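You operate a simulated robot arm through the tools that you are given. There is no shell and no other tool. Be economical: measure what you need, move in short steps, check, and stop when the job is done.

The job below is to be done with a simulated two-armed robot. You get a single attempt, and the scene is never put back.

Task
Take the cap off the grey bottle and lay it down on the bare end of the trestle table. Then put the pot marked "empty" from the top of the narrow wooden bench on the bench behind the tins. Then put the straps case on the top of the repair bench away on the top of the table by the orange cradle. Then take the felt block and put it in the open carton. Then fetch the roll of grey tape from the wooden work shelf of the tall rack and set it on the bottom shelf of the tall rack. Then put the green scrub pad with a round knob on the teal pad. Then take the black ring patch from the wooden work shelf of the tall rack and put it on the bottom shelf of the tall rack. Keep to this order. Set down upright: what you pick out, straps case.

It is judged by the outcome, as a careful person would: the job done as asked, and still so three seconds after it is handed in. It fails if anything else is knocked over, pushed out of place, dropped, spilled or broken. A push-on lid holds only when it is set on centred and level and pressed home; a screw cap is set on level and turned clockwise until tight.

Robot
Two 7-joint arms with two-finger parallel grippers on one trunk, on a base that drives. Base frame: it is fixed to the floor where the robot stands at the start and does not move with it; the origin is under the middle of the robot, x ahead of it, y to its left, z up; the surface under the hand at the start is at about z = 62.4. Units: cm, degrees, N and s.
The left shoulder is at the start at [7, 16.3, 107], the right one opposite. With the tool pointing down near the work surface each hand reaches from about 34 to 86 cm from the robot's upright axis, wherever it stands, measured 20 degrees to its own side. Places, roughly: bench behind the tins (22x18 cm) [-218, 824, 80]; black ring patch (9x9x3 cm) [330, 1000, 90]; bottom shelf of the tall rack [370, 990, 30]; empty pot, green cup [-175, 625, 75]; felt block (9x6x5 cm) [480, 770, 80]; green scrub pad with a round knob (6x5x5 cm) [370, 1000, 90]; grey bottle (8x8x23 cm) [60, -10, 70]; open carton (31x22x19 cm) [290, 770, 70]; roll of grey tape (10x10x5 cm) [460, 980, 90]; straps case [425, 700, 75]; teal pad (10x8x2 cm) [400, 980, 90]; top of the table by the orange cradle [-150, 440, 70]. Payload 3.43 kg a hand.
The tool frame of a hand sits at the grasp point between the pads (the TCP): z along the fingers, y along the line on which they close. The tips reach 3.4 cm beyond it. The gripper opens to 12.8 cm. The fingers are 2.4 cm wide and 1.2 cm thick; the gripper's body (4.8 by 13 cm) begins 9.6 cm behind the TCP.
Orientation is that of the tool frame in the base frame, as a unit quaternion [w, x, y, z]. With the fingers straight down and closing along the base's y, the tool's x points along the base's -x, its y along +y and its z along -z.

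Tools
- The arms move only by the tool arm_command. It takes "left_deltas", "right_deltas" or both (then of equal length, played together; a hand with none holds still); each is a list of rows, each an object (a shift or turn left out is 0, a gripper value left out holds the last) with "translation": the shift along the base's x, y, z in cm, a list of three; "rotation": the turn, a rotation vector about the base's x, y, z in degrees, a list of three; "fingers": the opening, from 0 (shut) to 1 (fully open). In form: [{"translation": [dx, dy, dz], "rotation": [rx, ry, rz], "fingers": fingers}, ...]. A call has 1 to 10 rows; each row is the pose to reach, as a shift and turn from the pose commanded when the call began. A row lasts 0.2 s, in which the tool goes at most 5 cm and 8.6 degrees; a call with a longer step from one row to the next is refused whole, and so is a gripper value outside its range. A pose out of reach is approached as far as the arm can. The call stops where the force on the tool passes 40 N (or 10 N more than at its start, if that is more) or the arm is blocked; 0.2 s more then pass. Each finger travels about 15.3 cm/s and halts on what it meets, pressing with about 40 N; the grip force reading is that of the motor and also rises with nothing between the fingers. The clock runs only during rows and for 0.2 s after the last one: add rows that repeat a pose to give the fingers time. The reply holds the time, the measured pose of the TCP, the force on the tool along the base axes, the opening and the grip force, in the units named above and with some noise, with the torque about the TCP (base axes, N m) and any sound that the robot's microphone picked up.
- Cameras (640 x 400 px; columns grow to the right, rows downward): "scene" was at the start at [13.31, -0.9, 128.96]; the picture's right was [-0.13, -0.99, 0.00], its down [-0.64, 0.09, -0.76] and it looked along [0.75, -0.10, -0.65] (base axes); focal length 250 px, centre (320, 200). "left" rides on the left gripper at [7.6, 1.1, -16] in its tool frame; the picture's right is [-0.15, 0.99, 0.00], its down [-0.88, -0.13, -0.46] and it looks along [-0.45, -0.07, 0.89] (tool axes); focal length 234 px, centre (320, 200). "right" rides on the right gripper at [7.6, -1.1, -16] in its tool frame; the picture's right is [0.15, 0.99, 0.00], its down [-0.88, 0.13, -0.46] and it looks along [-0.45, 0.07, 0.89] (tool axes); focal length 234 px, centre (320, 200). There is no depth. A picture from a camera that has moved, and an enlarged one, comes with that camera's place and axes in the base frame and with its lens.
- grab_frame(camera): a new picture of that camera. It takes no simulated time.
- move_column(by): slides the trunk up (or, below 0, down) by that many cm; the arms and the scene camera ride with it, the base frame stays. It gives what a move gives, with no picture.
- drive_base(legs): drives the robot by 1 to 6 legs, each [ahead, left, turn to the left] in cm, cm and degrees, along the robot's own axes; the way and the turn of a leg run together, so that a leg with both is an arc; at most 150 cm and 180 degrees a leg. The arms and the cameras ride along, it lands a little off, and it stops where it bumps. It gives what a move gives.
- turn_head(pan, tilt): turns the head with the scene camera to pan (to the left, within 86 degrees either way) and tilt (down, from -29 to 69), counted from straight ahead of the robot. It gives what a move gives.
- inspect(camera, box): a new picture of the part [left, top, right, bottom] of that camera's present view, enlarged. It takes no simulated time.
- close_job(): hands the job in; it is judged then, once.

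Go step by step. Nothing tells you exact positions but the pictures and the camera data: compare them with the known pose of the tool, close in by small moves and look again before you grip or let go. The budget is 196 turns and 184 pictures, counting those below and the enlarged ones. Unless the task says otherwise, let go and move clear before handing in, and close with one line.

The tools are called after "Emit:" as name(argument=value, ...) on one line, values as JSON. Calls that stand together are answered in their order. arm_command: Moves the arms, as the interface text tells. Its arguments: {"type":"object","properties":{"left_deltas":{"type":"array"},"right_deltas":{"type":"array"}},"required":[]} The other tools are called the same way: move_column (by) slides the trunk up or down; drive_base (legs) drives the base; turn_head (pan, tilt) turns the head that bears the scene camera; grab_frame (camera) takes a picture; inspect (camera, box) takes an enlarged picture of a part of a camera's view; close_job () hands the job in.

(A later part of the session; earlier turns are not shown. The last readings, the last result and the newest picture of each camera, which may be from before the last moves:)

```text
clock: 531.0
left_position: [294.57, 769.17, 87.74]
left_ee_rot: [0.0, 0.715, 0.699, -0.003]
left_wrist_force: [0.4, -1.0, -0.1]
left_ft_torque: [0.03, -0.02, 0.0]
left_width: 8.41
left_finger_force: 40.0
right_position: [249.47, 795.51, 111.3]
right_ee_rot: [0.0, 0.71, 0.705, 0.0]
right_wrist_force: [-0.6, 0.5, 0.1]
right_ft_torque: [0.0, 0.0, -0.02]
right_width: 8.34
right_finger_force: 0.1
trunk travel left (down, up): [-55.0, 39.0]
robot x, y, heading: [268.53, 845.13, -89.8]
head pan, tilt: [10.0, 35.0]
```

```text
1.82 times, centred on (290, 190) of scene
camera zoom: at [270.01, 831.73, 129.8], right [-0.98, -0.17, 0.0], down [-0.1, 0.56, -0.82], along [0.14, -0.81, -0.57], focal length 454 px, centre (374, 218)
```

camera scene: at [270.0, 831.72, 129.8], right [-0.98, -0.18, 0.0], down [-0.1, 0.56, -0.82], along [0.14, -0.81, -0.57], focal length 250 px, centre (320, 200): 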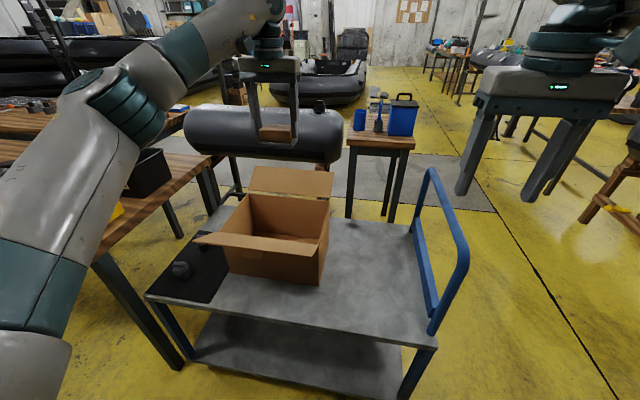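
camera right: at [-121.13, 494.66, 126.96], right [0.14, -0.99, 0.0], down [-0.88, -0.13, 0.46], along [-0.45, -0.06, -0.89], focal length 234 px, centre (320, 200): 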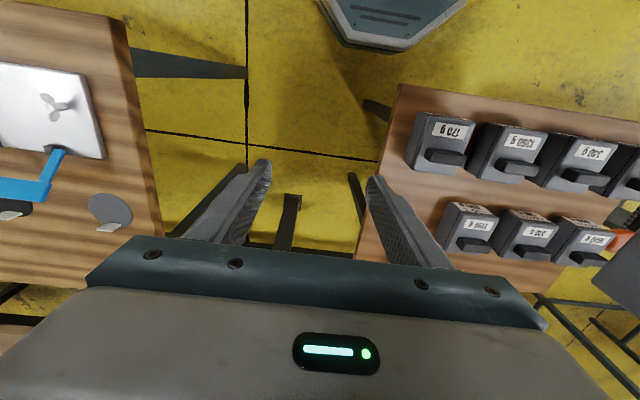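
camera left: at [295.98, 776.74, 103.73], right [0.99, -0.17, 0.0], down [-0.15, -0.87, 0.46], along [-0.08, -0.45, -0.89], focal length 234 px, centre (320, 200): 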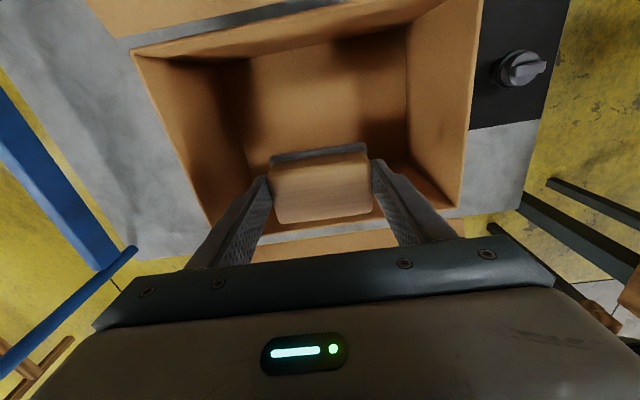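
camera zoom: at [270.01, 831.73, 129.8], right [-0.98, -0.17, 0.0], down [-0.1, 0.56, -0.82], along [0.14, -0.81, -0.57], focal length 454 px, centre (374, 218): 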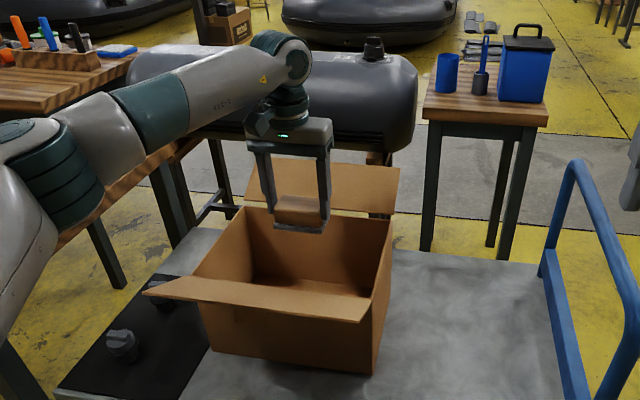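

The block is centred over the opening. I'll lower inside, slowing near the bottom.

Emit:
arm_command(left_deltas=[{"translation": [0, 0, -4]}, {"translation": [0, 0, -8]}, {"translation": [0, 0, -12]}, {"translation": [0, 0, -16]}, {"translation": [0, 0, -19]}, {"translation": [0, 0, -20.5]}])

Emit:
arm_command(left_deltas=[{"translation": [0, 0, -0.5]}, {"translation": [0, 0, -1]}, {"translation": [0, 0, -1.5]}, {"translation": [0, 0, -2]}, {"translation": [0, 0, -2.5]}, {"translation": [0, 0, -3]}, {"translation": [0, 0, -3.5]}, {"translation": [0, 0, -4]}])

Emit:
inspect(camera="scene", box=[180, 80, 400, 300])

```text
clock: 532.4
left_position: [294.62, 769.33, 66.98]
left_ee_rot: [0.0, 0.715, 0.699, -0.004]
left_wrist_force: [0.4, -0.4, -0.2]
left_ft_torque: [-0.01, -0.01, 0.0]
left_width: 8.4
left_finger_force: 40.6
right_position: [249.58, 795.39, 111.32]
right_ee_rot: [0.0, 0.709, 0.705, 0.0]
right_wrist_force: [0.6, 0.1, 0.3]
right_ft_torque: [0.0, -0.01, -0.01]
right_width: 8.33
right_finger_force: 0.0
trunk travel left (down, up): [-55.0, 39.0]
robot x, y, heading: [268.47, 844.87, -89.6]
head pan, tilt: [10.0, 35.0]
```

```text
clock: 533.4
left_position: [294.77, 769.08, 66.37]
left_ee_rot: [0.003, 0.714, 0.7, -0.007]
left_wrist_force: [-1.0, 9.6, 24.9]
left_ft_torque: [0.62, -0.67, 0.25]
left_width: 8.42
left_finger_force: 40.3
right_position: [249.57, 795.65, 111.41]
right_ee_rot: [0.001, 0.708, 0.706, -0.001]
right_wrist_force: [0.2, -0.1, 0.3]
right_ft_torque: [0.07, 0.01, 0.0]
right_width: 8.34
right_finger_force: 0.1
trunk travel left (down, up): [-55.0, 39.0]
robot x, y, heading: [268.52, 845.05, -90.0]
head pan, tilt: [10.0, 35.0]
stopped in row 5 (left hand): the force on the tool passed its limit at 42 N (the readings are from after the stop); the commanded pose is now the measured one
```

```text
1.82 times, centred on (290, 190) of scene
camera zoom: at [269.95, 831.98, 129.84], right [-0.98, -0.18, 0.0], down [-0.1, 0.56, -0.82], along [0.14, -0.81, -0.57], focal length 454 px, centre (374, 218)
```

zoom: 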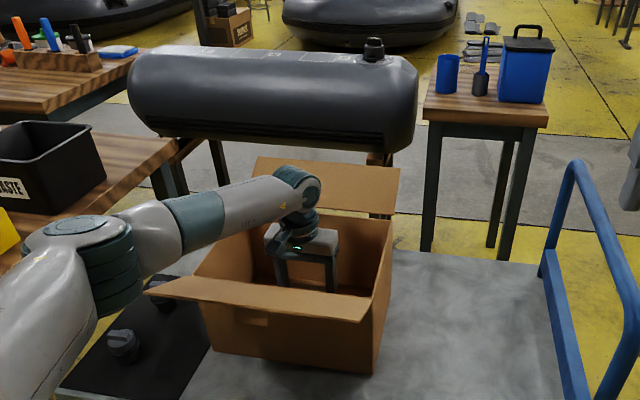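

The block rests on the carton's bottom. I'll release and lift straight out, then check inside.

Emit:
arm_command(left_deltas=[{"translation": [0, 0, 0.2], "fingers": 0.8}, {"translation": [0, 0, 0.2], "fingers": 0.9}, {"translation": [0, 0, 0.2]}, {"translation": [0, 0, 3]}, {"translation": [0, 0, 7.5]}, {"translation": [0, 0, 12]}, {"translation": [0, 0, 16.5]}, {"translation": [0, 0, 21]}, {"translation": [0, 0, 25.5]}, {"translation": [0, 0, 30]}])

Emit:
arm_command(left_deltas=[{"translation": [0, 2, 3]}, {"translation": [-1, 6, 6]}, {"translation": [-2, 10, 9]}, {"translation": [-3, 14, 12]}, {"translation": [-4, 18, 14]}])

Emit:
grab_frame(camera="left")

```text
clock: 535.6
left_position: [294.55, 769.09, 95.81]
left_ee_rot: [0.002, 0.715, 0.7, -0.008]
left_wrist_force: [0.0, 0.1, -0.5]
left_ft_torque: [0.0, -0.01, 0.02]
left_width: 11.52
left_finger_force: 0.0
right_position: [249.58, 795.56, 111.37]
right_ee_rot: [0.001, 0.709, 0.706, -0.001]
right_wrist_force: [0.8, 0.1, -0.3]
right_ft_torque: [0.0, 0.03, -0.04]
right_width: 8.32
right_finger_force: 0.0
trunk travel left (down, up): [-55.0, 39.0]
robot x, y, heading: [268.74, 845.29, -89.8]
head pan, tilt: [10.0, 35.0]
```

```text
refused: row 2 steps farther than a row can; nothing moved
```

```text
55 pictures are left
camera left: at [295.94, 776.75, 111.7], right [0.99, -0.17, 0.0], down [-0.15, -0.87, 0.47], along [-0.08, -0.46, -0.88], focal length 234 px, centre (320, 200)
```

left: 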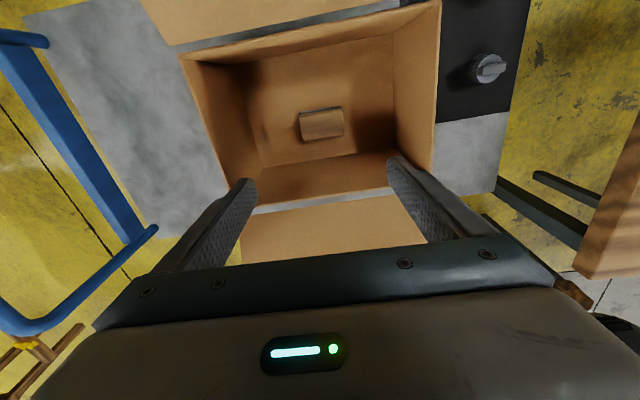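

The felt block lies in the carton. I'll retract and go over to the tall rack.

Emit:
arm_command(left_deltas=[{"translation": [0, 2, 3]}, {"translation": [-1, 5, 6]}, {"translation": [-2, 8.5, 9]}, {"translation": [-3, 12, 12]}, {"translation": [-4, 16, 14]}, {"translation": [-5, 20, 14]}, {"translation": [-6, 24, 14]}])

Emit:
drive_base(legs=[[-35, 0, 0], [0, 0, 90], [138, 0, 0], [0, 0, 90]])

Emit:
turn_head(pan=0, tilt=25)

Emit:
grab_frame(camera="scene")

```text
clock: 537.2
left_position: [288.57, 793.34, 109.65]
left_ee_rot: [0.002, 0.715, 0.699, -0.008]
left_wrist_force: [0.5, 0.1, 0.9]
left_ft_torque: [-0.01, -0.01, 0.03]
left_width: 11.53
left_finger_force: 0.0
right_position: [249.61, 795.49, 111.29]
right_ee_rot: [0.0, 0.709, 0.705, 0.0]
right_wrist_force: [0.2, 0.4, 0.3]
right_ft_torque: [-0.01, -0.03, -0.03]
right_width: 8.32
right_finger_force: 0.2
trunk travel left (down, up): [-55.0, 39.0]
robot x, y, heading: [268.68, 845.02, -89.8]
head pan, tilt: [10.0, 35.0]
```

```text
clock: 553.6
left_position: [389.32, 932.08, 109.71]
left_ee_rot: [0.007, -0.687, 0.727, 0.002]
left_wrist_force: [0.2, -0.3, 0.1]
left_ft_torque: [0.01, 0.01, -0.01]
left_width: 11.47
left_finger_force: 0.1
right_position: [428.35, 928.49, 111.29]
right_ee_rot: [0.0, -0.693, 0.721, 0.0]
right_wrist_force: [0.1, -0.9, 1.3]
right_ft_torque: [-0.02, 0.02, 0.01]
right_width: 8.34
right_finger_force: 0.0
trunk travel left (down, up): [-55.0, 39.0]
robot x, y, heading: [407.56, 879.32, 87.9]
head pan, tilt: [10.0, 35.0]
```

```text
clock: 554.4
left_position: [389.49, 932.27, 109.67]
left_ee_rot: [0.007, -0.687, 0.726, 0.002]
left_wrist_force: [1.2, 0.5, -0.6]
left_ft_torque: [-0.02, -0.03, -0.02]
left_width: 11.51
left_finger_force: 0.0
right_position: [428.37, 928.49, 111.32]
right_ee_rot: [0.001, -0.692, 0.721, 0.0]
right_wrist_force: [-0.9, 0.1, 0.6]
right_ft_torque: [0.02, -0.05, -0.02]
right_width: 8.33
right_finger_force: 0.0
trunk travel left (down, up): [-55.0, 39.0]
robot x, y, heading: [407.87, 879.46, 88.1]
head pan, tilt: [0.0, 25.0]
```

```text
54 pictures are left
camera scene: at [407.95, 893.86, 131.37], right [1.0, -0.03, 0.0], down [-0.01, -0.42, -0.91], along [0.03, 0.91, -0.42], focal length 250 px, centre (320, 200)
```

scene: 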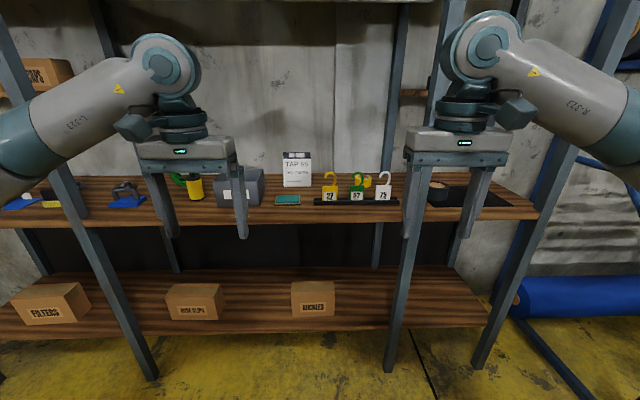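

I see the rack's work shelf and bottom shelf. I'll zoom in on the work shelf to find the tape, pads and ring patch.

Emit:
inspect(camera="scene", box=[0, 150, 260, 240])

Emit:
inspect(camera="scene", box=[240, 140, 560, 250])

```text
2.46 times, centred on (130, 195) of scene
camera zoom: at [407.95, 893.86, 131.37], right [1.0, -0.03, 0.0], down [-0.01, -0.42, -0.91], along [0.03, 0.91, -0.42], focal length 615 px, centre (788, 212)
```

zoom: 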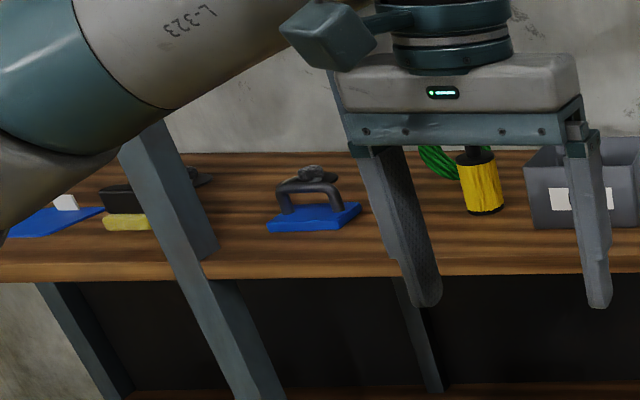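

```text
2.00 times, centred on (400, 195) of scene
camera zoom: at [407.95, 893.86, 131.37], right [1.0, -0.03, 0.0], down [-0.01, -0.42, -0.91], along [0.03, 0.91, -0.42], focal length 500 px, centre (160, 210)
```

zoom: 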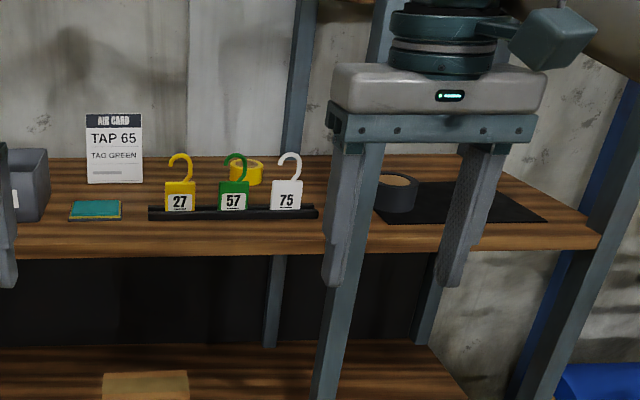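

The grey tape roll is at about [460, 987] on the right bay. I'll pitch the right hand 45° forward (so I can later reach under the work shelf with the same grip) and line up the base.

Emit:
arm_command(right_deltas=[{"translation": [0, 2, -1], "rotation": [7.5, 0, 0], "fingers": 1}, {"translation": [0, 4, -2], "rotation": [15, 0, 0]}, {"translation": [0, 6, -3], "rotation": [22.5, 0, 0]}, {"translation": [0, 8, -4], "rotation": [30, 0, 0]}, {"translation": [0, 10, -5], "rotation": [37.5, 0, 0]}, {"translation": [0, 12, -6], "rotation": [45, 0, 0]}, {"translation": [0, 12, -6], "rotation": [45, 0, 0]}])

Emit:
drive_base(legs=[[0, -34, 2]])

Emit:
turn_head(pan=-12, tilt=25)

Emit:
grab_frame(camera="scene")

Emit:
grab_frame(camera="right")

```text
clock: 556.0
left_position: [389.45, 932.21, 109.53]
left_ee_rot: [0.007, -0.687, 0.727, 0.001]
left_wrist_force: [0.4, -0.2, 0.8]
left_ft_torque: [-0.02, -0.03, -0.02]
left_width: 11.5
left_finger_force: 0.1
right_position: [428.23, 940.52, 105.33]
right_ee_rot: [0.266, -0.64, 0.665, 0.277]
right_wrist_force: [-0.5, 0.6, 0.3]
right_ft_torque: [0.01, -0.02, 0.02]
right_width: 12.81
right_finger_force: 0.1
trunk travel left (down, up): [-55.0, 39.0]
robot x, y, heading: [407.57, 879.23, 88.3]
head pan, tilt: [0.0, 25.0]
```

```text
clock: 558.2
left_position: [421.09, 930.96, 109.58]
left_ee_rot: [0.007, -0.702, 0.713, 0.001]
left_wrist_force: [0.6, 0.2, -1.2]
left_ft_torque: [-0.03, 0.03, -0.01]
left_width: 11.53
left_finger_force: 0.1
right_position: [459.41, 940.83, 105.41]
right_ee_rot: [-0.261, 0.653, -0.653, -0.282]
right_wrist_force: [0.4, -1.0, -1.0]
right_ft_torque: [-0.04, 0.02, 0.02]
right_width: 12.78
right_finger_force: 0.1
trunk travel left (down, up): [-55.0, 39.0]
robot x, y, heading: [441.44, 879.08, 90.6]
head pan, tilt: [0.0, 25.0]
```

```text
clock: 558.9
left_position: [421.04, 931.0, 109.65]
left_ee_rot: [0.007, -0.701, 0.713, 0.002]
left_wrist_force: [0.3, 0.1, -0.5]
left_ft_torque: [-0.04, 0.03, 0.0]
left_width: 11.52
left_finger_force: 0.0
right_position: [459.52, 940.85, 105.31]
right_ee_rot: [0.261, -0.653, 0.653, 0.281]
right_wrist_force: [0.6, -0.5, 0.8]
right_ft_torque: [-0.02, -0.02, 0.0]
right_width: 12.8
right_finger_force: 0.1
trunk travel left (down, up): [-55.0, 39.0]
robot x, y, heading: [441.15, 878.78, 90.5]
head pan, tilt: [-12.0, 25.0]
```

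```text
51 pictures are left
camera scene: at [443.02, 893.23, 131.38], right [0.98, -0.2, 0.0], down [-0.08, -0.41, -0.91], along [0.18, 0.89, -0.42], focal length 250 px, centre (320, 200)
```

scene: 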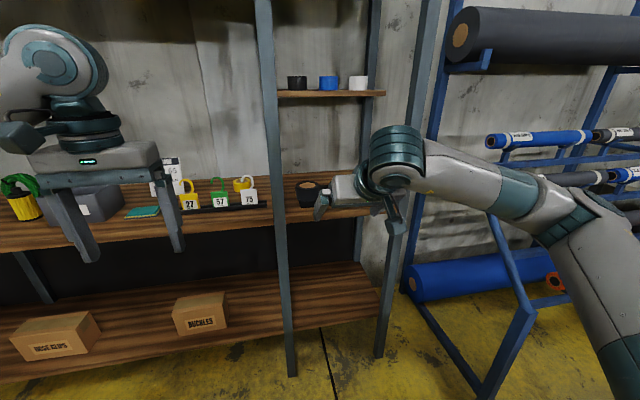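

```text
50 pictures are left
camera right: at [461.05, 924.23, 111.17], right [-0.99, -0.12, -0.08], down [-0.11, 0.3, 0.95], along [-0.09, 0.95, -0.31], focal length 234 px, centre (320, 200)
```

right: 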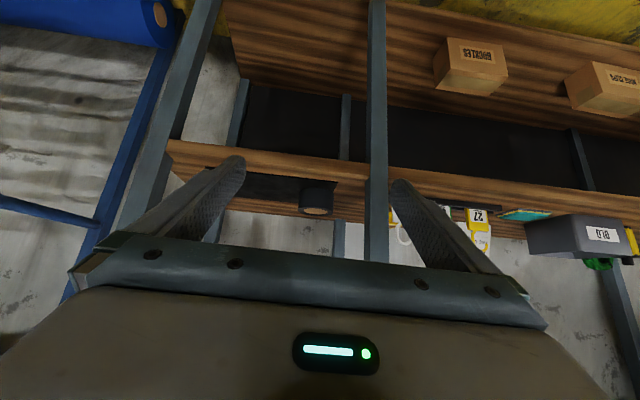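

The tape is at about [456.3, 985]; the middle post stands at x≈444, so I'll yaw the hand 20° to come from the right, then drive forward 36 cm.

Emit:
arm_command(right_deltas=[{"translation": [0.3, 0, 0], "rotation": [0, 0, 6.7]}, {"translation": [0.6, 0, 0], "rotation": [0, 0, 13.4]}, {"translation": [1, 0, 0], "rotation": [0, 0, 20]}, {"translation": [1, 0, 0], "rotation": [0, 0, 20]}])

Emit:
drive_base(legs=[[33, 0, -0.5]])

Emit:
grab_frame(camera="right")

Emit:
grab_frame(camera="scene")

```text
clock: 559.9
left_position: [420.99, 930.98, 109.6]
left_ee_rot: [0.007, -0.702, 0.713, 0.001]
left_wrist_force: [-0.7, 0.6, 0.0]
left_ft_torque: [0.03, 0.02, -0.02]
left_width: 11.51
left_finger_force: 0.0
right_position: [460.38, 940.83, 105.21]
right_ee_rot: [-0.207, 0.758, -0.529, -0.322]
right_wrist_force: [-0.2, 0.9, -0.1]
right_ft_torque: [0.0, -0.01, -0.02]
right_width: 12.81
right_finger_force: 0.0
trunk travel left (down, up): [-55.0, 39.0]
robot x, y, heading: [441.51, 879.11, 90.4]
head pan, tilt: [-12.0, 25.0]
```

```text
clock: 562.1
left_position: [421.54, 964.82, 109.58]
left_ee_rot: [0.006, -0.699, 0.715, 0.002]
left_wrist_force: [-0.3, -0.4, -0.9]
left_ft_torque: [-0.03, 0.01, 0.04]
left_width: 11.52
left_finger_force: 0.1
right_position: [461.22, 974.37, 105.3]
right_ee_rot: [-0.208, 0.755, -0.533, -0.321]
right_wrist_force: [0.2, 0.4, -0.6]
right_ft_torque: [0.01, -0.01, 0.02]
right_width: 12.83
right_finger_force: 0.2
trunk travel left (down, up): [-55.0, 39.0]
robot x, y, heading: [440.98, 912.49, 89.9]
head pan, tilt: [-12.0, 25.0]
```

```text
49 pictures are left
camera right: at [468.06, 959.12, 111.07], right [-0.9, -0.44, -0.08], down [-0.2, 0.25, 0.95], along [-0.4, 0.86, -0.31], focal length 234 px, centre (320, 200)
```

right: 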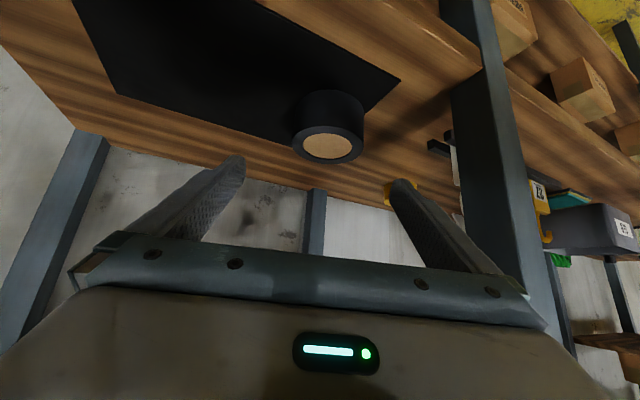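

```text
48 pictures are left
camera scene: at [443.1, 926.85, 131.37], right [0.98, -0.21, 0.0], down [-0.09, -0.41, -0.91], along [0.19, 0.89, -0.42], focal length 250 px, centre (320, 200)
```

scene: 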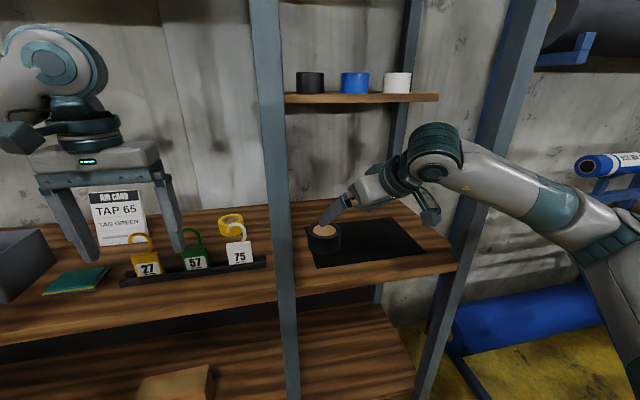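

The tape top is at [456.3, 982.3, 95.3]. I'll align laterally and advance most of the way along the tool axis, then check.

Emit:
arm_command(right_deltas=[{"translation": [-1.8, -0.6, -1.8]}, {"translation": [-2.6, 1.6, -4.2]}, {"translation": [-3.2, 3.2, -6]}, {"translation": [-3.2, 3.2, -6]}])

Emit:
grab_frame(camera="right")

Emit:
inspect(camera="scene", box=[280, 150, 460, 270])

```text
clock: 563.1
left_position: [421.49, 964.74, 109.67]
left_ee_rot: [0.008, -0.699, 0.715, 0.002]
left_wrist_force: [-0.3, 0.1, 0.8]
left_ft_torque: [-0.01, 0.01, -0.03]
left_width: 11.54
left_finger_force: 0.1
right_position: [457.73, 977.46, 99.21]
right_ee_rot: [-0.209, 0.755, -0.533, -0.321]
right_wrist_force: [-0.1, 0.6, 0.0]
right_ft_torque: [0.0, 0.01, -0.01]
right_width: 12.8
right_finger_force: 0.0
trunk travel left (down, up): [-55.0, 39.0]
robot x, y, heading: [441.25, 912.84, 89.8]
head pan, tilt: [-12.0, 25.0]
```

```text
47 pictures are left
camera right: at [464.78, 962.29, 105.05], right [-0.9, -0.44, -0.08], down [-0.2, 0.25, 0.95], along [-0.4, 0.86, -0.31], focal length 234 px, centre (320, 200)
```

right: 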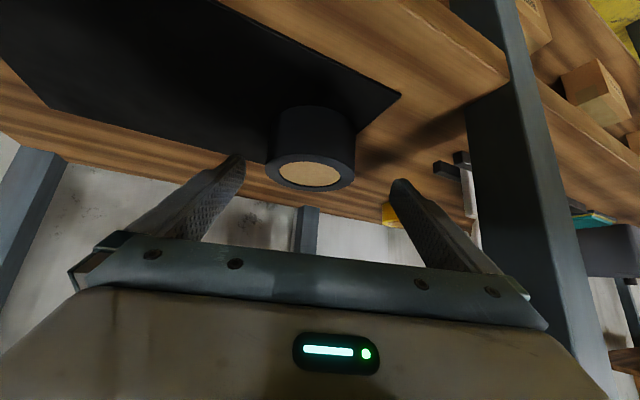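

```text
3.33 times, centred on (370, 210) of scene
camera zoom: at [443.11, 926.78, 131.38], right [0.98, -0.21, 0.0], down [-0.09, -0.41, -0.91], along [0.19, 0.89, -0.42], focal length 833 px, centre (153, 167)
```

zoom: 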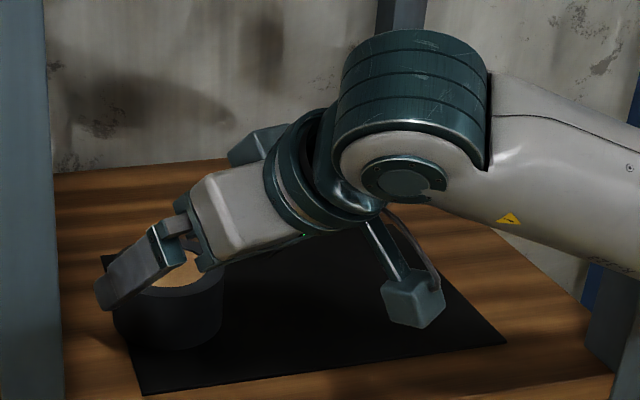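

The tape is centred between the fingers. I'll advance the last 7 cm and close on it.

Emit:
arm_command(right_deltas=[{"translation": [-0.6, 1.8, -1.9]}, {"translation": [-1.2, 3.6, -3.8]}, {"translation": [-1.5, 4.8, -5.1]}, {"translation": [-1.5, 4.8, -5.1], "fingers": 0.5}, {"translation": [-1.5, 4.8, -5.1], "fingers": 0.5}, {"translation": [-1.5, 4.8, -5.1], "fingers": 0.5}])

Emit:
grab_frame(camera="right")

```text
clock: 564.5
left_position: [421.5, 964.73, 109.72]
left_ee_rot: [0.006, -0.698, 0.716, 0.002]
left_wrist_force: [-0.4, 0.0, 0.2]
left_ft_torque: [0.03, 0.02, -0.01]
left_width: 11.53
left_finger_force: 0.1
right_position: [456.48, 982.26, 94.06]
right_ee_rot: [-0.208, 0.755, -0.533, -0.321]
right_wrist_force: [1.0, 1.2, -0.3]
right_ft_torque: [0.1, -0.14, 0.06]
right_width: 9.16
right_finger_force: 40.3
trunk travel left (down, up): [-55.0, 39.0]
robot x, y, heading: [441.34, 912.93, 90.0]
head pan, tilt: [-12.0, 25.0]
```

```text
45 pictures are left
camera right: at [463.37, 967.06, 99.93], right [-0.9, -0.44, -0.08], down [-0.2, 0.25, 0.95], along [-0.4, 0.86, -0.31], focal length 234 px, centre (320, 200)
```

right: 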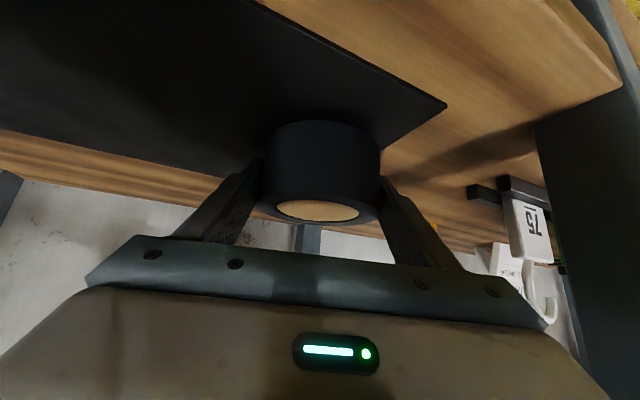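

Tape gripped (9.2 cm). I'll lift it, back out of the rack, and lower the trunk to reach the bottom shelf.

Emit:
arm_command(right_deltas=[{"translation": [0, 0, 2]}, {"translation": [0, 0, 5]}, {"translation": [0.5, -1, 8]}, {"translation": [0.5, -1, 8]}])

Emit:
drive_base(legs=[[-40, 0, 0]])

Emit:
move_column(by=-53)

Emit:
turn_head(pan=-12, tilt=15)

Emit:
grab_frame(camera="scene")

Emit:
grab_frame(camera="right")

```text
clock: 565.5
left_position: [421.33, 964.76, 109.54]
left_ee_rot: [0.006, -0.698, 0.716, 0.002]
left_wrist_force: [-0.4, 1.0, -0.9]
left_ft_torque: [0.01, 0.0, 0.02]
left_width: 11.53
left_finger_force: 0.1
right_position: [456.8, 981.29, 102.14]
right_ee_rot: [-0.208, 0.755, -0.533, -0.32]
right_wrist_force: [-0.6, -1.0, -1.7]
right_ft_torque: [0.01, 0.03, 0.03]
right_width: 9.11
right_finger_force: 40.2
trunk travel left (down, up): [-55.0, 39.0]
robot x, y, heading: [441.61, 912.37, 90.1]
head pan, tilt: [-12.0, 25.0]
```

```text
clock: 568.0
left_position: [421.41, 924.17, 109.74]
left_ee_rot: [0.007, -0.697, 0.717, 0.002]
left_wrist_force: [-0.5, -0.7, -0.4]
left_ft_torque: [0.03, 0.03, 0.02]
left_width: 11.52
left_finger_force: 0.1
right_position: [456.86, 940.67, 102.15]
right_ee_rot: [-0.209, 0.754, -0.534, -0.321]
right_wrist_force: [-0.5, -0.7, -1.6]
right_ft_torque: [-0.01, -0.01, -0.01]
right_width: 9.09
right_finger_force: 39.3
trunk travel left (down, up): [-55.0, 39.0]
robot x, y, heading: [441.14, 872.1, 89.7]
head pan, tilt: [-12.0, 25.0]
```

```text
refused: -53 is not a number from -40 to 40
```

```text
clock: 568.8
left_position: [421.52, 924.24, 109.43]
left_ee_rot: [0.007, -0.698, 0.717, 0.001]
left_wrist_force: [-0.3, -1.1, 1.3]
left_ft_torque: [0.01, 0.03, 0.01]
left_width: 11.5
left_finger_force: 0.1
right_position: [456.95, 940.63, 102.16]
right_ee_rot: [-0.209, 0.753, -0.535, -0.321]
right_wrist_force: [0.2, 0.0, -1.4]
right_ft_torque: [0.01, 0.01, 0.01]
right_width: 9.07
right_finger_force: 39.9
trunk travel left (down, up): [-55.0, 39.0]
robot x, y, heading: [441.23, 872.43, 89.5]
head pan, tilt: [-12.0, 15.0]
```

```text
44 pictures are left
camera scene: at [443.01, 886.41, 132.99], right [0.98, -0.21, 0.0], down [-0.06, -0.25, -0.97], along [0.21, 0.94, -0.26], focal length 250 px, centre (320, 200)
```

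scene: 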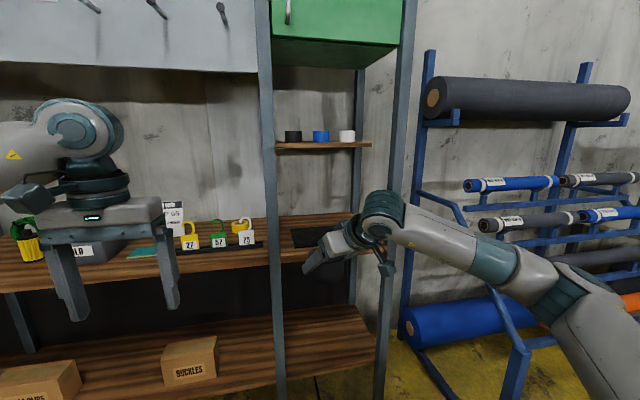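

```text
43 pictures are left
camera right: at [463.83, 925.42, 108.04], right [-0.9, -0.44, -0.08], down [-0.2, 0.25, 0.95], along [-0.39, 0.87, -0.31], focal length 234 px, centre (320, 200)
```

right: 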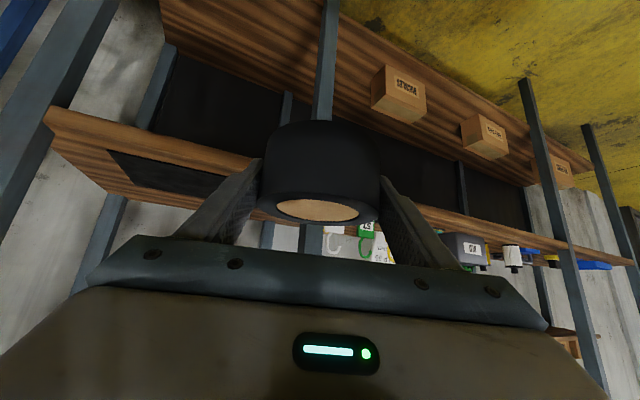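

The trunk moves at most 40 at a time; I'll lower in two steps and look.

Emit:
move_column(by=-40)

Emit:
move_column(by=-13)

Emit:
grab_frame(camera="scene")

Emit:
grab_frame(camera="right")

```text
clock: 572.6
left_position: [421.41, 924.24, 69.58]
left_ee_rot: [0.007, -0.698, 0.716, 0.001]
left_wrist_force: [0.0, -0.6, 0.1]
left_ft_torque: [0.01, 0.03, 0.0]
left_width: 11.52
left_finger_force: 0.0
right_position: [456.97, 940.6, 62.23]
right_ee_rot: [-0.208, 0.754, -0.534, -0.321]
right_wrist_force: [-0.1, 0.6, -2.7]
right_ft_torque: [0.0, -0.01, 0.0]
right_width: 9.02
right_finger_force: 39.7
trunk travel left (down, up): [-15.0, 79.0]
robot x, y, heading: [441.18, 871.65, 89.8]
head pan, tilt: [-12.0, 15.0]
```

```text
clock: 574.2
left_position: [421.4, 924.09, 56.66]
left_ee_rot: [0.007, -0.697, 0.717, 0.003]
left_wrist_force: [0.6, 0.1, 0.5]
left_ft_torque: [-0.02, 0.01, 0.02]
left_width: 11.53
left_finger_force: 0.1
right_position: [456.86, 940.7, 49.21]
right_ee_rot: [-0.209, 0.753, -0.534, -0.321]
right_wrist_force: [-0.6, 0.5, -2.4]
right_ft_torque: [0.01, 0.0, -0.01]
right_width: 9.02
right_finger_force: 39.6
trunk travel left (down, up): [-2.0, 92.0]
robot x, y, heading: [441.1, 872.0, 89.7]
head pan, tilt: [-12.0, 15.0]
```

```text
42 pictures are left
camera scene: at [443.01, 886.36, 80.0], right [0.98, -0.21, 0.0], down [-0.06, -0.25, -0.97], along [0.21, 0.94, -0.26], focal length 250 px, centre (320, 200)
```

scene: 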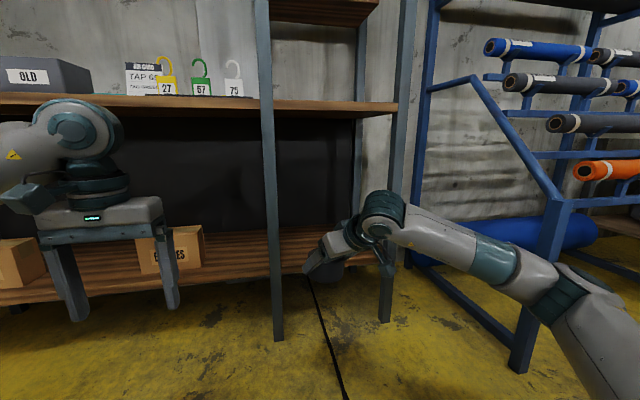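

```text
41 pictures are left
camera right: at [463.82, 925.38, 55.07], right [-0.9, -0.44, -0.08], down [-0.2, 0.25, 0.95], along [-0.39, 0.87, -0.31], focal length 234 px, centre (320, 200)
```

right: 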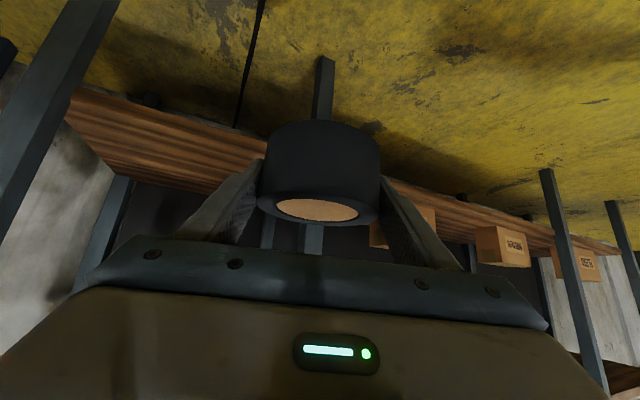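

The bottom shelf's top is near z 35, with plenty of room. I'll pull the left hand back a little, then drive in 40 cm.

Emit:
arm_command(left_deltas=[{"translation": [-1, -3, 0]}, {"translation": [-2, -6, 0]}, {"translation": [-3, -9, 0]}, {"translation": [-3, -9, 0]}])

Emit:
drive_base(legs=[[40, 0, 0.2]])

Emit:
turn_head(pan=-14, tilt=35)

Emit:
grab_frame(camera="scene")

Emit:
grab_frame(camera="right")

```text
clock: 575.2
left_position: [418.4, 915.15, 56.64]
left_ee_rot: [0.006, -0.697, 0.717, 0.001]
left_wrist_force: [-1.0, 0.4, -0.4]
left_ft_torque: [0.02, 0.03, 0.0]
left_width: 11.53
left_finger_force: 0.1
right_position: [456.94, 940.6, 49.19]
right_ee_rot: [-0.208, 0.754, -0.534, -0.32]
right_wrist_force: [0.5, -0.3, -1.8]
right_ft_torque: [0.01, 0.0, 0.0]
right_width: 9.01
right_finger_force: 39.8
trunk travel left (down, up): [-2.0, 92.0]
robot x, y, heading: [441.21, 872.25, 89.8]
head pan, tilt: [-12.0, 15.0]
```

```text
clock: 577.6
left_position: [418.24, 954.92, 56.45]
left_ee_rot: [0.006, -0.698, 0.716, 0.002]
left_wrist_force: [0.6, -0.2, 0.9]
left_ft_torque: [-0.01, -0.04, -0.02]
left_width: 11.5
left_finger_force: 0.0
right_position: [457.0, 980.32, 49.08]
right_ee_rot: [-0.208, 0.755, -0.533, -0.322]
right_wrist_force: [-0.1, -0.7, -0.8]
right_ft_torque: [-0.02, -0.02, 0.0]
right_width: 9.01
right_finger_force: 39.9
trunk travel left (down, up): [-2.0, 92.0]
robot x, y, heading: [441.52, 911.32, 89.9]
head pan, tilt: [-12.0, 15.0]
```

```text
clock: 578.5
left_position: [418.5, 954.9, 56.55]
left_ee_rot: [0.007, -0.698, 0.716, 0.002]
left_wrist_force: [-0.4, -0.2, -0.4]
left_ft_torque: [-0.01, -0.03, -0.01]
left_width: 11.54
left_finger_force: 0.1
right_position: [456.97, 980.45, 49.1]
right_ee_rot: [-0.209, 0.754, -0.533, -0.321]
right_wrist_force: [0.2, 0.1, -2.3]
right_ft_torque: [-0.01, -0.01, 0.0]
right_width: 9.01
right_finger_force: 39.8
trunk travel left (down, up): [-2.0, 92.0]
robot x, y, heading: [441.11, 911.96, 89.8]
head pan, tilt: [-14.0, 35.0]
```

```text
40 pictures are left
camera scene: at [443.37, 925.52, 76.8], right [0.97, -0.25, 0.0], down [-0.14, -0.56, -0.82], along [0.2, 0.79, -0.57], focal length 250 px, centre (320, 200)
```

scene: 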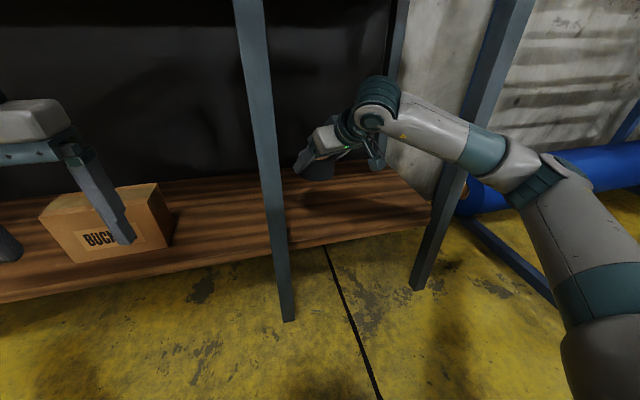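

```text
39 pictures are left
camera right: at [463.92, 965.16, 55.04], right [-0.9, -0.44, -0.08], down [-0.2, 0.25, 0.95], along [-0.4, 0.86, -0.31], focal length 234 px, centre (320, 200)
```

right: 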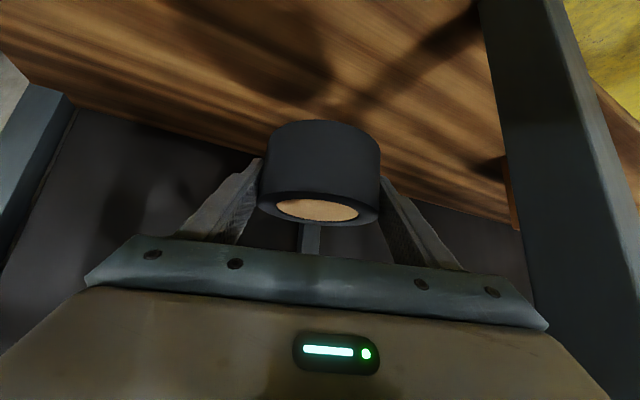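

The tape is over clear bottom shelf. I'll lower it until it touches.

Emit:
arm_command(right_deltas=[{"translation": [0, 1, -3]}, {"translation": [0, 1, -6]}, {"translation": [0, 1, -8.5]}, {"translation": [0, 1, -9.2]}, {"translation": [0, 1, -9.2]}])

Emit:
arm_command(right_deltas=[{"translation": [0, 0, -0.4]}, {"translation": [0, 0, -0.8]}, {"translation": [0, 0, -1.2]}, {"translation": [0, 0, -1.6]}, {"translation": [0, 0, -2.0]}, {"translation": [0, 0, -2.4]}, {"translation": [0, 0, -2.8]}, {"translation": [0, 0, -3.2]}, {"translation": [0, 0, -3.6]}, {"translation": [0, 0, -4]}])

Emit:
inspect(camera="scene", box=[250, 80, 430, 250])

```text
clock: 579.7
left_position: [418.43, 954.95, 56.53]
left_ee_rot: [0.007, -0.698, 0.716, 0.001]
left_wrist_force: [-0.2, 0.1, 0.0]
left_ft_torque: [-0.01, 0.0, -0.01]
left_width: 11.51
left_finger_force: 0.1
right_position: [456.93, 981.52, 39.99]
right_ee_rot: [-0.21, 0.753, -0.535, -0.32]
right_wrist_force: [0.4, 0.4, -1.8]
right_ft_torque: [-0.01, -0.01, 0.0]
right_width: 9.05
right_finger_force: 40.8
trunk travel left (down, up): [-2.0, 92.0]
robot x, y, heading: [440.93, 911.44, 89.7]
head pan, tilt: [-14.0, 35.0]
```

```text
clock: 581.9
left_position: [418.52, 954.9, 56.51]
left_ee_rot: [0.007, -0.698, 0.716, 0.002]
left_wrist_force: [0.0, -0.1, 0.5]
left_ft_torque: [-0.02, 0.01, 0.06]
left_width: 11.51
left_finger_force: 0.1
right_position: [456.92, 981.26, 35.96]
right_ee_rot: [-0.209, 0.754, -0.534, -0.321]
right_wrist_force: [0.1, -0.7, -2.3]
right_ft_torque: [-0.01, 0.01, -0.01]
right_width: 9.05
right_finger_force: 40.5
trunk travel left (down, up): [-2.0, 92.0]
robot x, y, heading: [441.49, 911.51, 90.0]
head pan, tilt: [-14.0, 35.0]
```

```text
2.35 times, centred on (340, 165) of scene
camera zoom: at [443.37, 925.51, 76.8], right [0.97, -0.25, 0.0], down [-0.14, -0.56, -0.82], along [0.2, 0.79, -0.57], focal length 588 px, centre (273, 282)
```

zoom: 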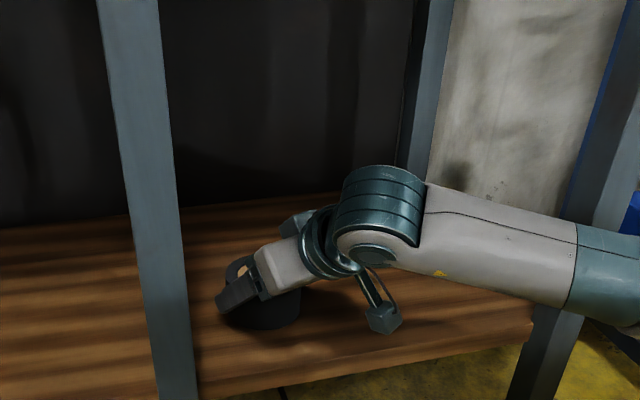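

No contact yet; the shelf is a bit lower. Continuing slowly.

Emit:
arm_command(right_deltas=[{"translation": [0, 0, -0.4]}, {"translation": [0, 0, -0.8]}, {"translation": [0, 0, -1.2]}, {"translation": [0, 0, -1.6]}, {"translation": [0, 0, -2.0]}, {"translation": [0, 0, -2.4]}, {"translation": [0, 0, -2.8]}, {"translation": [0, 0, -3.2]}])

Emit:
inspect(camera="scene", box=[290, 130, 390, 210])

```text
clock: 583.5
left_position: [418.44, 954.91, 56.51]
left_ee_rot: [0.008, -0.697, 0.717, 0.002]
left_wrist_force: [-0.1, 0.4, -0.2]
left_ft_torque: [0.03, -0.06, -0.01]
left_width: 11.53
left_finger_force: 0.1
right_position: [456.86, 981.64, 34.35]
right_ee_rot: [-0.216, 0.751, -0.53, -0.329]
right_wrist_force: [-1.2, 0.3, 13.3]
right_ft_torque: [0.11, -0.64, -0.01]
right_width: 9.09
right_finger_force: 39.9
trunk travel left (down, up): [-2.0, 92.0]
robot x, y, heading: [441.18, 911.58, 89.9]
head pan, tilt: [-14.0, 35.0]
stopped in row 7 (right hand): the force on the tool passed its limit at 57 N (the readings are from after the stop); the commanded pose is now the measured one
```

```text
5.00 times, centred on (340, 170) of scene
camera zoom: at [443.34, 925.39, 76.78], right [0.97, -0.25, 0.0], down [-0.14, -0.56, -0.82], along [0.2, 0.79, -0.57], focal length 1249 px, centre (220, 350)
```

zoom: 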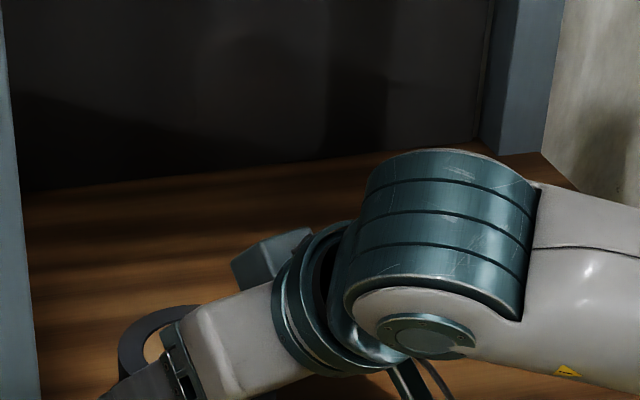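

Contact at shelf height ≈30. I'll open and withdraw along the tool axis.

Emit:
arm_command(right_deltas=[{"translation": [0, 0, 0.2], "fingers": 0.85}, {"translation": [0, 0, 0.2], "fingers": 1}, {"translation": [0, 0, 0.2], "fingers": 1}, {"translation": [0.8, -2, 2.4]}, {"translation": [1.8, -4.5, 5]}, {"translation": [2.9, -7.2, 8]}, {"translation": [4, -9.9, 11]}, {"translation": [4, -10, 11]}])

Emit:
grab_frame(camera="right")

```text
clock: 585.3
left_position: [418.47, 954.89, 56.49]
left_ee_rot: [0.007, -0.698, 0.716, 0.003]
left_wrist_force: [-0.3, -1.0, -0.5]
left_ft_torque: [0.01, 0.02, -0.06]
left_width: 11.52
left_finger_force: 0.0
right_position: [460.79, 971.58, 45.04]
right_ee_rot: [-0.214, 0.752, -0.532, -0.325]
right_wrist_force: [-0.3, -0.2, 0.0]
right_ft_torque: [-0.03, 0.0, 0.0]
right_width: 12.8
right_finger_force: 0.1
trunk travel left (down, up): [-2.0, 92.0]
robot x, y, heading: [441.26, 911.94, 89.7]
head pan, tilt: [-14.0, 35.0]
```

```text
36 pictures are left
camera right: at [467.83, 956.32, 50.68], right [-0.9, -0.44, -0.08], down [-0.2, 0.23, 0.95], along [-0.4, 0.87, -0.3], focal length 234 px, centre (320, 200)
```

right: 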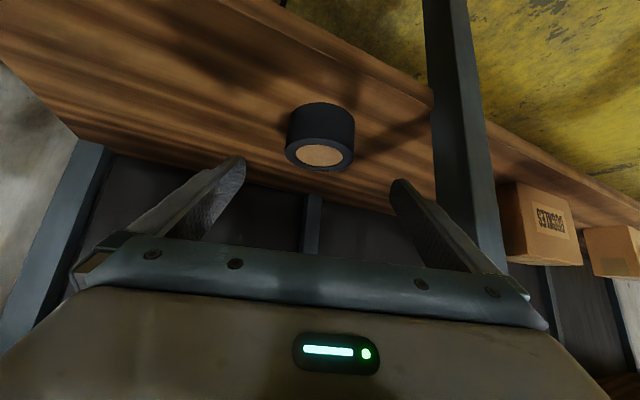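

The tape lies flat on the bottom shelf. Now back out, raise the trunk, and move left to see the scrub pad and teal pad.

Emit:
drive_base(legs=[[-40, 0, 0]])

Emit:
move_column(by=40)

Emit:
move_column(by=15)

Emit:
drive_base(legs=[[0, 51, 0]])

Emit:
turn_head(pan=0, tilt=28)

Emit:
grab_frame(camera="scene")

```text
clock: 587.8
left_position: [418.35, 914.61, 56.63]
left_ee_rot: [0.006, -0.695, 0.719, 0.002]
left_wrist_force: [0.0, 0.1, 0.0]
left_ft_torque: [0.0, -0.01, 0.0]
left_width: 11.52
left_finger_force: 0.0
right_position: [460.89, 931.01, 45.0]
right_ee_rot: [-0.214, 0.75, -0.535, -0.324]
right_wrist_force: [0.2, -0.8, -0.3]
right_ft_torque: [0.0, 0.0, -0.04]
right_width: 12.79
right_finger_force: 0.1
trunk travel left (down, up): [-2.0, 92.0]
robot x, y, heading: [440.75, 871.14, 89.3]
head pan, tilt: [-14.0, 35.0]
```

```text
clock: 591.6
left_position: [418.43, 914.58, 96.49]
left_ee_rot: [0.007, -0.695, 0.719, 0.001]
left_wrist_force: [0.4, -0.8, -0.2]
left_ft_torque: [0.01, -0.02, 0.03]
left_width: 11.52
left_finger_force: 0.2
right_position: [460.99, 931.08, 84.96]
right_ee_rot: [-0.214, 0.751, -0.534, -0.325]
right_wrist_force: [0.7, 0.2, 0.5]
right_ft_torque: [-0.02, -0.02, -0.01]
right_width: 12.81
right_finger_force: 0.0
trunk travel left (down, up): [-42.0, 52.0]
robot x, y, heading: [441.11, 871.14, 89.2]
head pan, tilt: [-14.0, 35.0]
```

```text
clock: 593.4
left_position: [418.49, 914.69, 111.46]
left_ee_rot: [0.007, -0.695, 0.719, 0.002]
left_wrist_force: [-0.8, -0.4, 0.4]
left_ft_torque: [-0.01, 0.02, -0.01]
left_width: 11.52
left_finger_force: 0.0
right_position: [460.85, 931.05, 100.07]
right_ee_rot: [-0.214, 0.75, -0.535, -0.325]
right_wrist_force: [-0.7, 0.1, -0.4]
right_ft_torque: [0.02, 0.01, 0.03]
right_width: 12.82
right_finger_force: 0.0
trunk travel left (down, up): [-57.0, 37.0]
robot x, y, heading: [440.89, 871.12, 89.3]
head pan, tilt: [-14.0, 35.0]
```

```text
clock: 596.3
left_position: [367.69, 915.56, 111.47]
left_ee_rot: [0.006, -0.693, 0.721, 0.002]
left_wrist_force: [-0.3, -0.4, -0.3]
left_ft_torque: [0.02, 0.0, 0.02]
left_width: 11.55
left_finger_force: 0.1
right_position: [410.36, 931.63, 100.01]
right_ee_rot: [-0.215, 0.749, -0.537, -0.324]
right_wrist_force: [0.2, 0.4, 0.4]
right_ft_torque: [-0.01, -0.03, -0.04]
right_width: 12.79
right_finger_force: 0.1
trunk travel left (down, up): [-57.0, 37.0]
robot x, y, heading: [389.97, 872.24, 88.9]
head pan, tilt: [-14.0, 35.0]
```

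```text
clock: 597.1
left_position: [367.73, 915.59, 111.53]
left_ee_rot: [0.006, -0.693, 0.721, 0.002]
left_wrist_force: [0.3, 0.5, 0.1]
left_ft_torque: [0.03, -0.04, 0.0]
left_width: 11.55
left_finger_force: 0.1
right_position: [410.27, 931.68, 100.02]
right_ee_rot: [-0.214, 0.749, -0.537, -0.325]
right_wrist_force: [0.6, -0.6, 0.4]
right_ft_torque: [-0.02, 0.01, -0.01]
right_width: 12.81
right_finger_force: 0.0
trunk travel left (down, up): [-57.0, 37.0]
robot x, y, heading: [390.02, 871.87, 88.9]
head pan, tilt: [0.0, 28.0]
```

```text
35 pictures are left
camera scene: at [390.11, 886.39, 132.89], right [1.0, -0.02, 0.0], down [-0.01, -0.47, -0.88], along [0.02, 0.88, -0.47], focal length 250 px, centre (320, 200)
```

scene: 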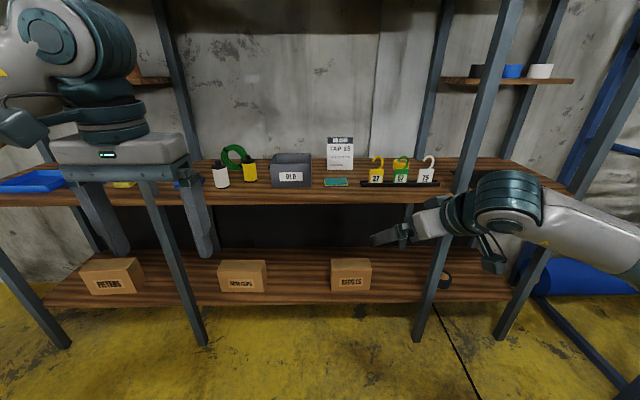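

I don't see the scrub pad yet; it may be in the grey OLD box. I'll zoom there and at the left part.

Emit:
inspect(camera="scene", box=[200, 130, 360, 200])

Emit:
drive_base(legs=[[36, 0, 1.1]])

Emit:
grab_frame(camera="left")

```text
4.00 times, centred on (280, 165) of scene
camera zoom: at [390.11, 886.39, 132.89], right [1.0, -0.02, 0.0], down [-0.01, -0.47, -0.88], along [0.02, 0.88, -0.47], focal length 999 px, centre (480, 340)
```

zoom: 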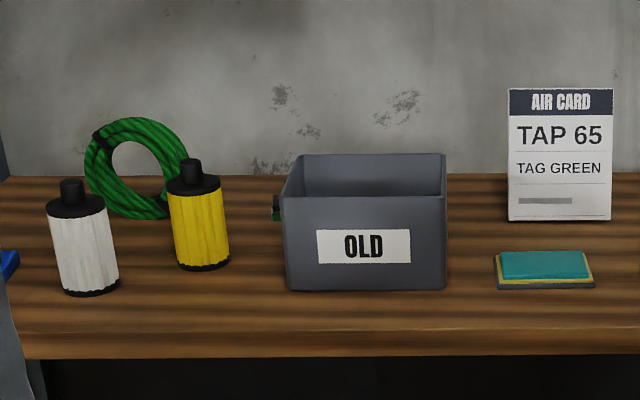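

```text
clock: 599.4
left_position: [367.28, 950.8, 111.57]
left_ee_rot: [0.007, -0.7, 0.715, 0.002]
left_wrist_force: [0.2, 0.3, 0.4]
left_ft_torque: [0.0, 0.0, 0.01]
left_width: 11.52
left_finger_force: 0.1
right_position: [409.68, 967.67, 100.01]
right_ee_rot: [-0.212, 0.754, -0.53, -0.325]
right_wrist_force: [-0.3, 0.3, -0.9]
right_ft_torque: [0.03, 0.03, 0.01]
right_width: 12.83
right_finger_force: 0.2
trunk travel left (down, up): [-57.0, 37.0]
robot x, y, heading: [390.37, 908.03, 89.9]
head pan, tilt: [0.0, 28.0]
```

```text
33 pictures are left
camera left: at [365.83, 942.98, 127.43], right [-0.99, 0.17, -0.01], down [0.15, 0.87, 0.47], along [0.08, 0.46, -0.88], focal length 234 px, centre (320, 200)
```

left: 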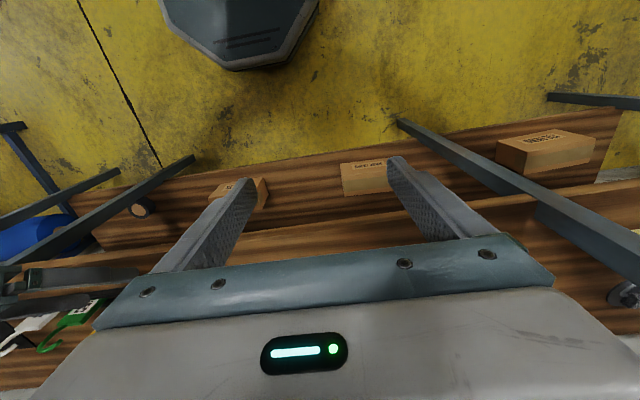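

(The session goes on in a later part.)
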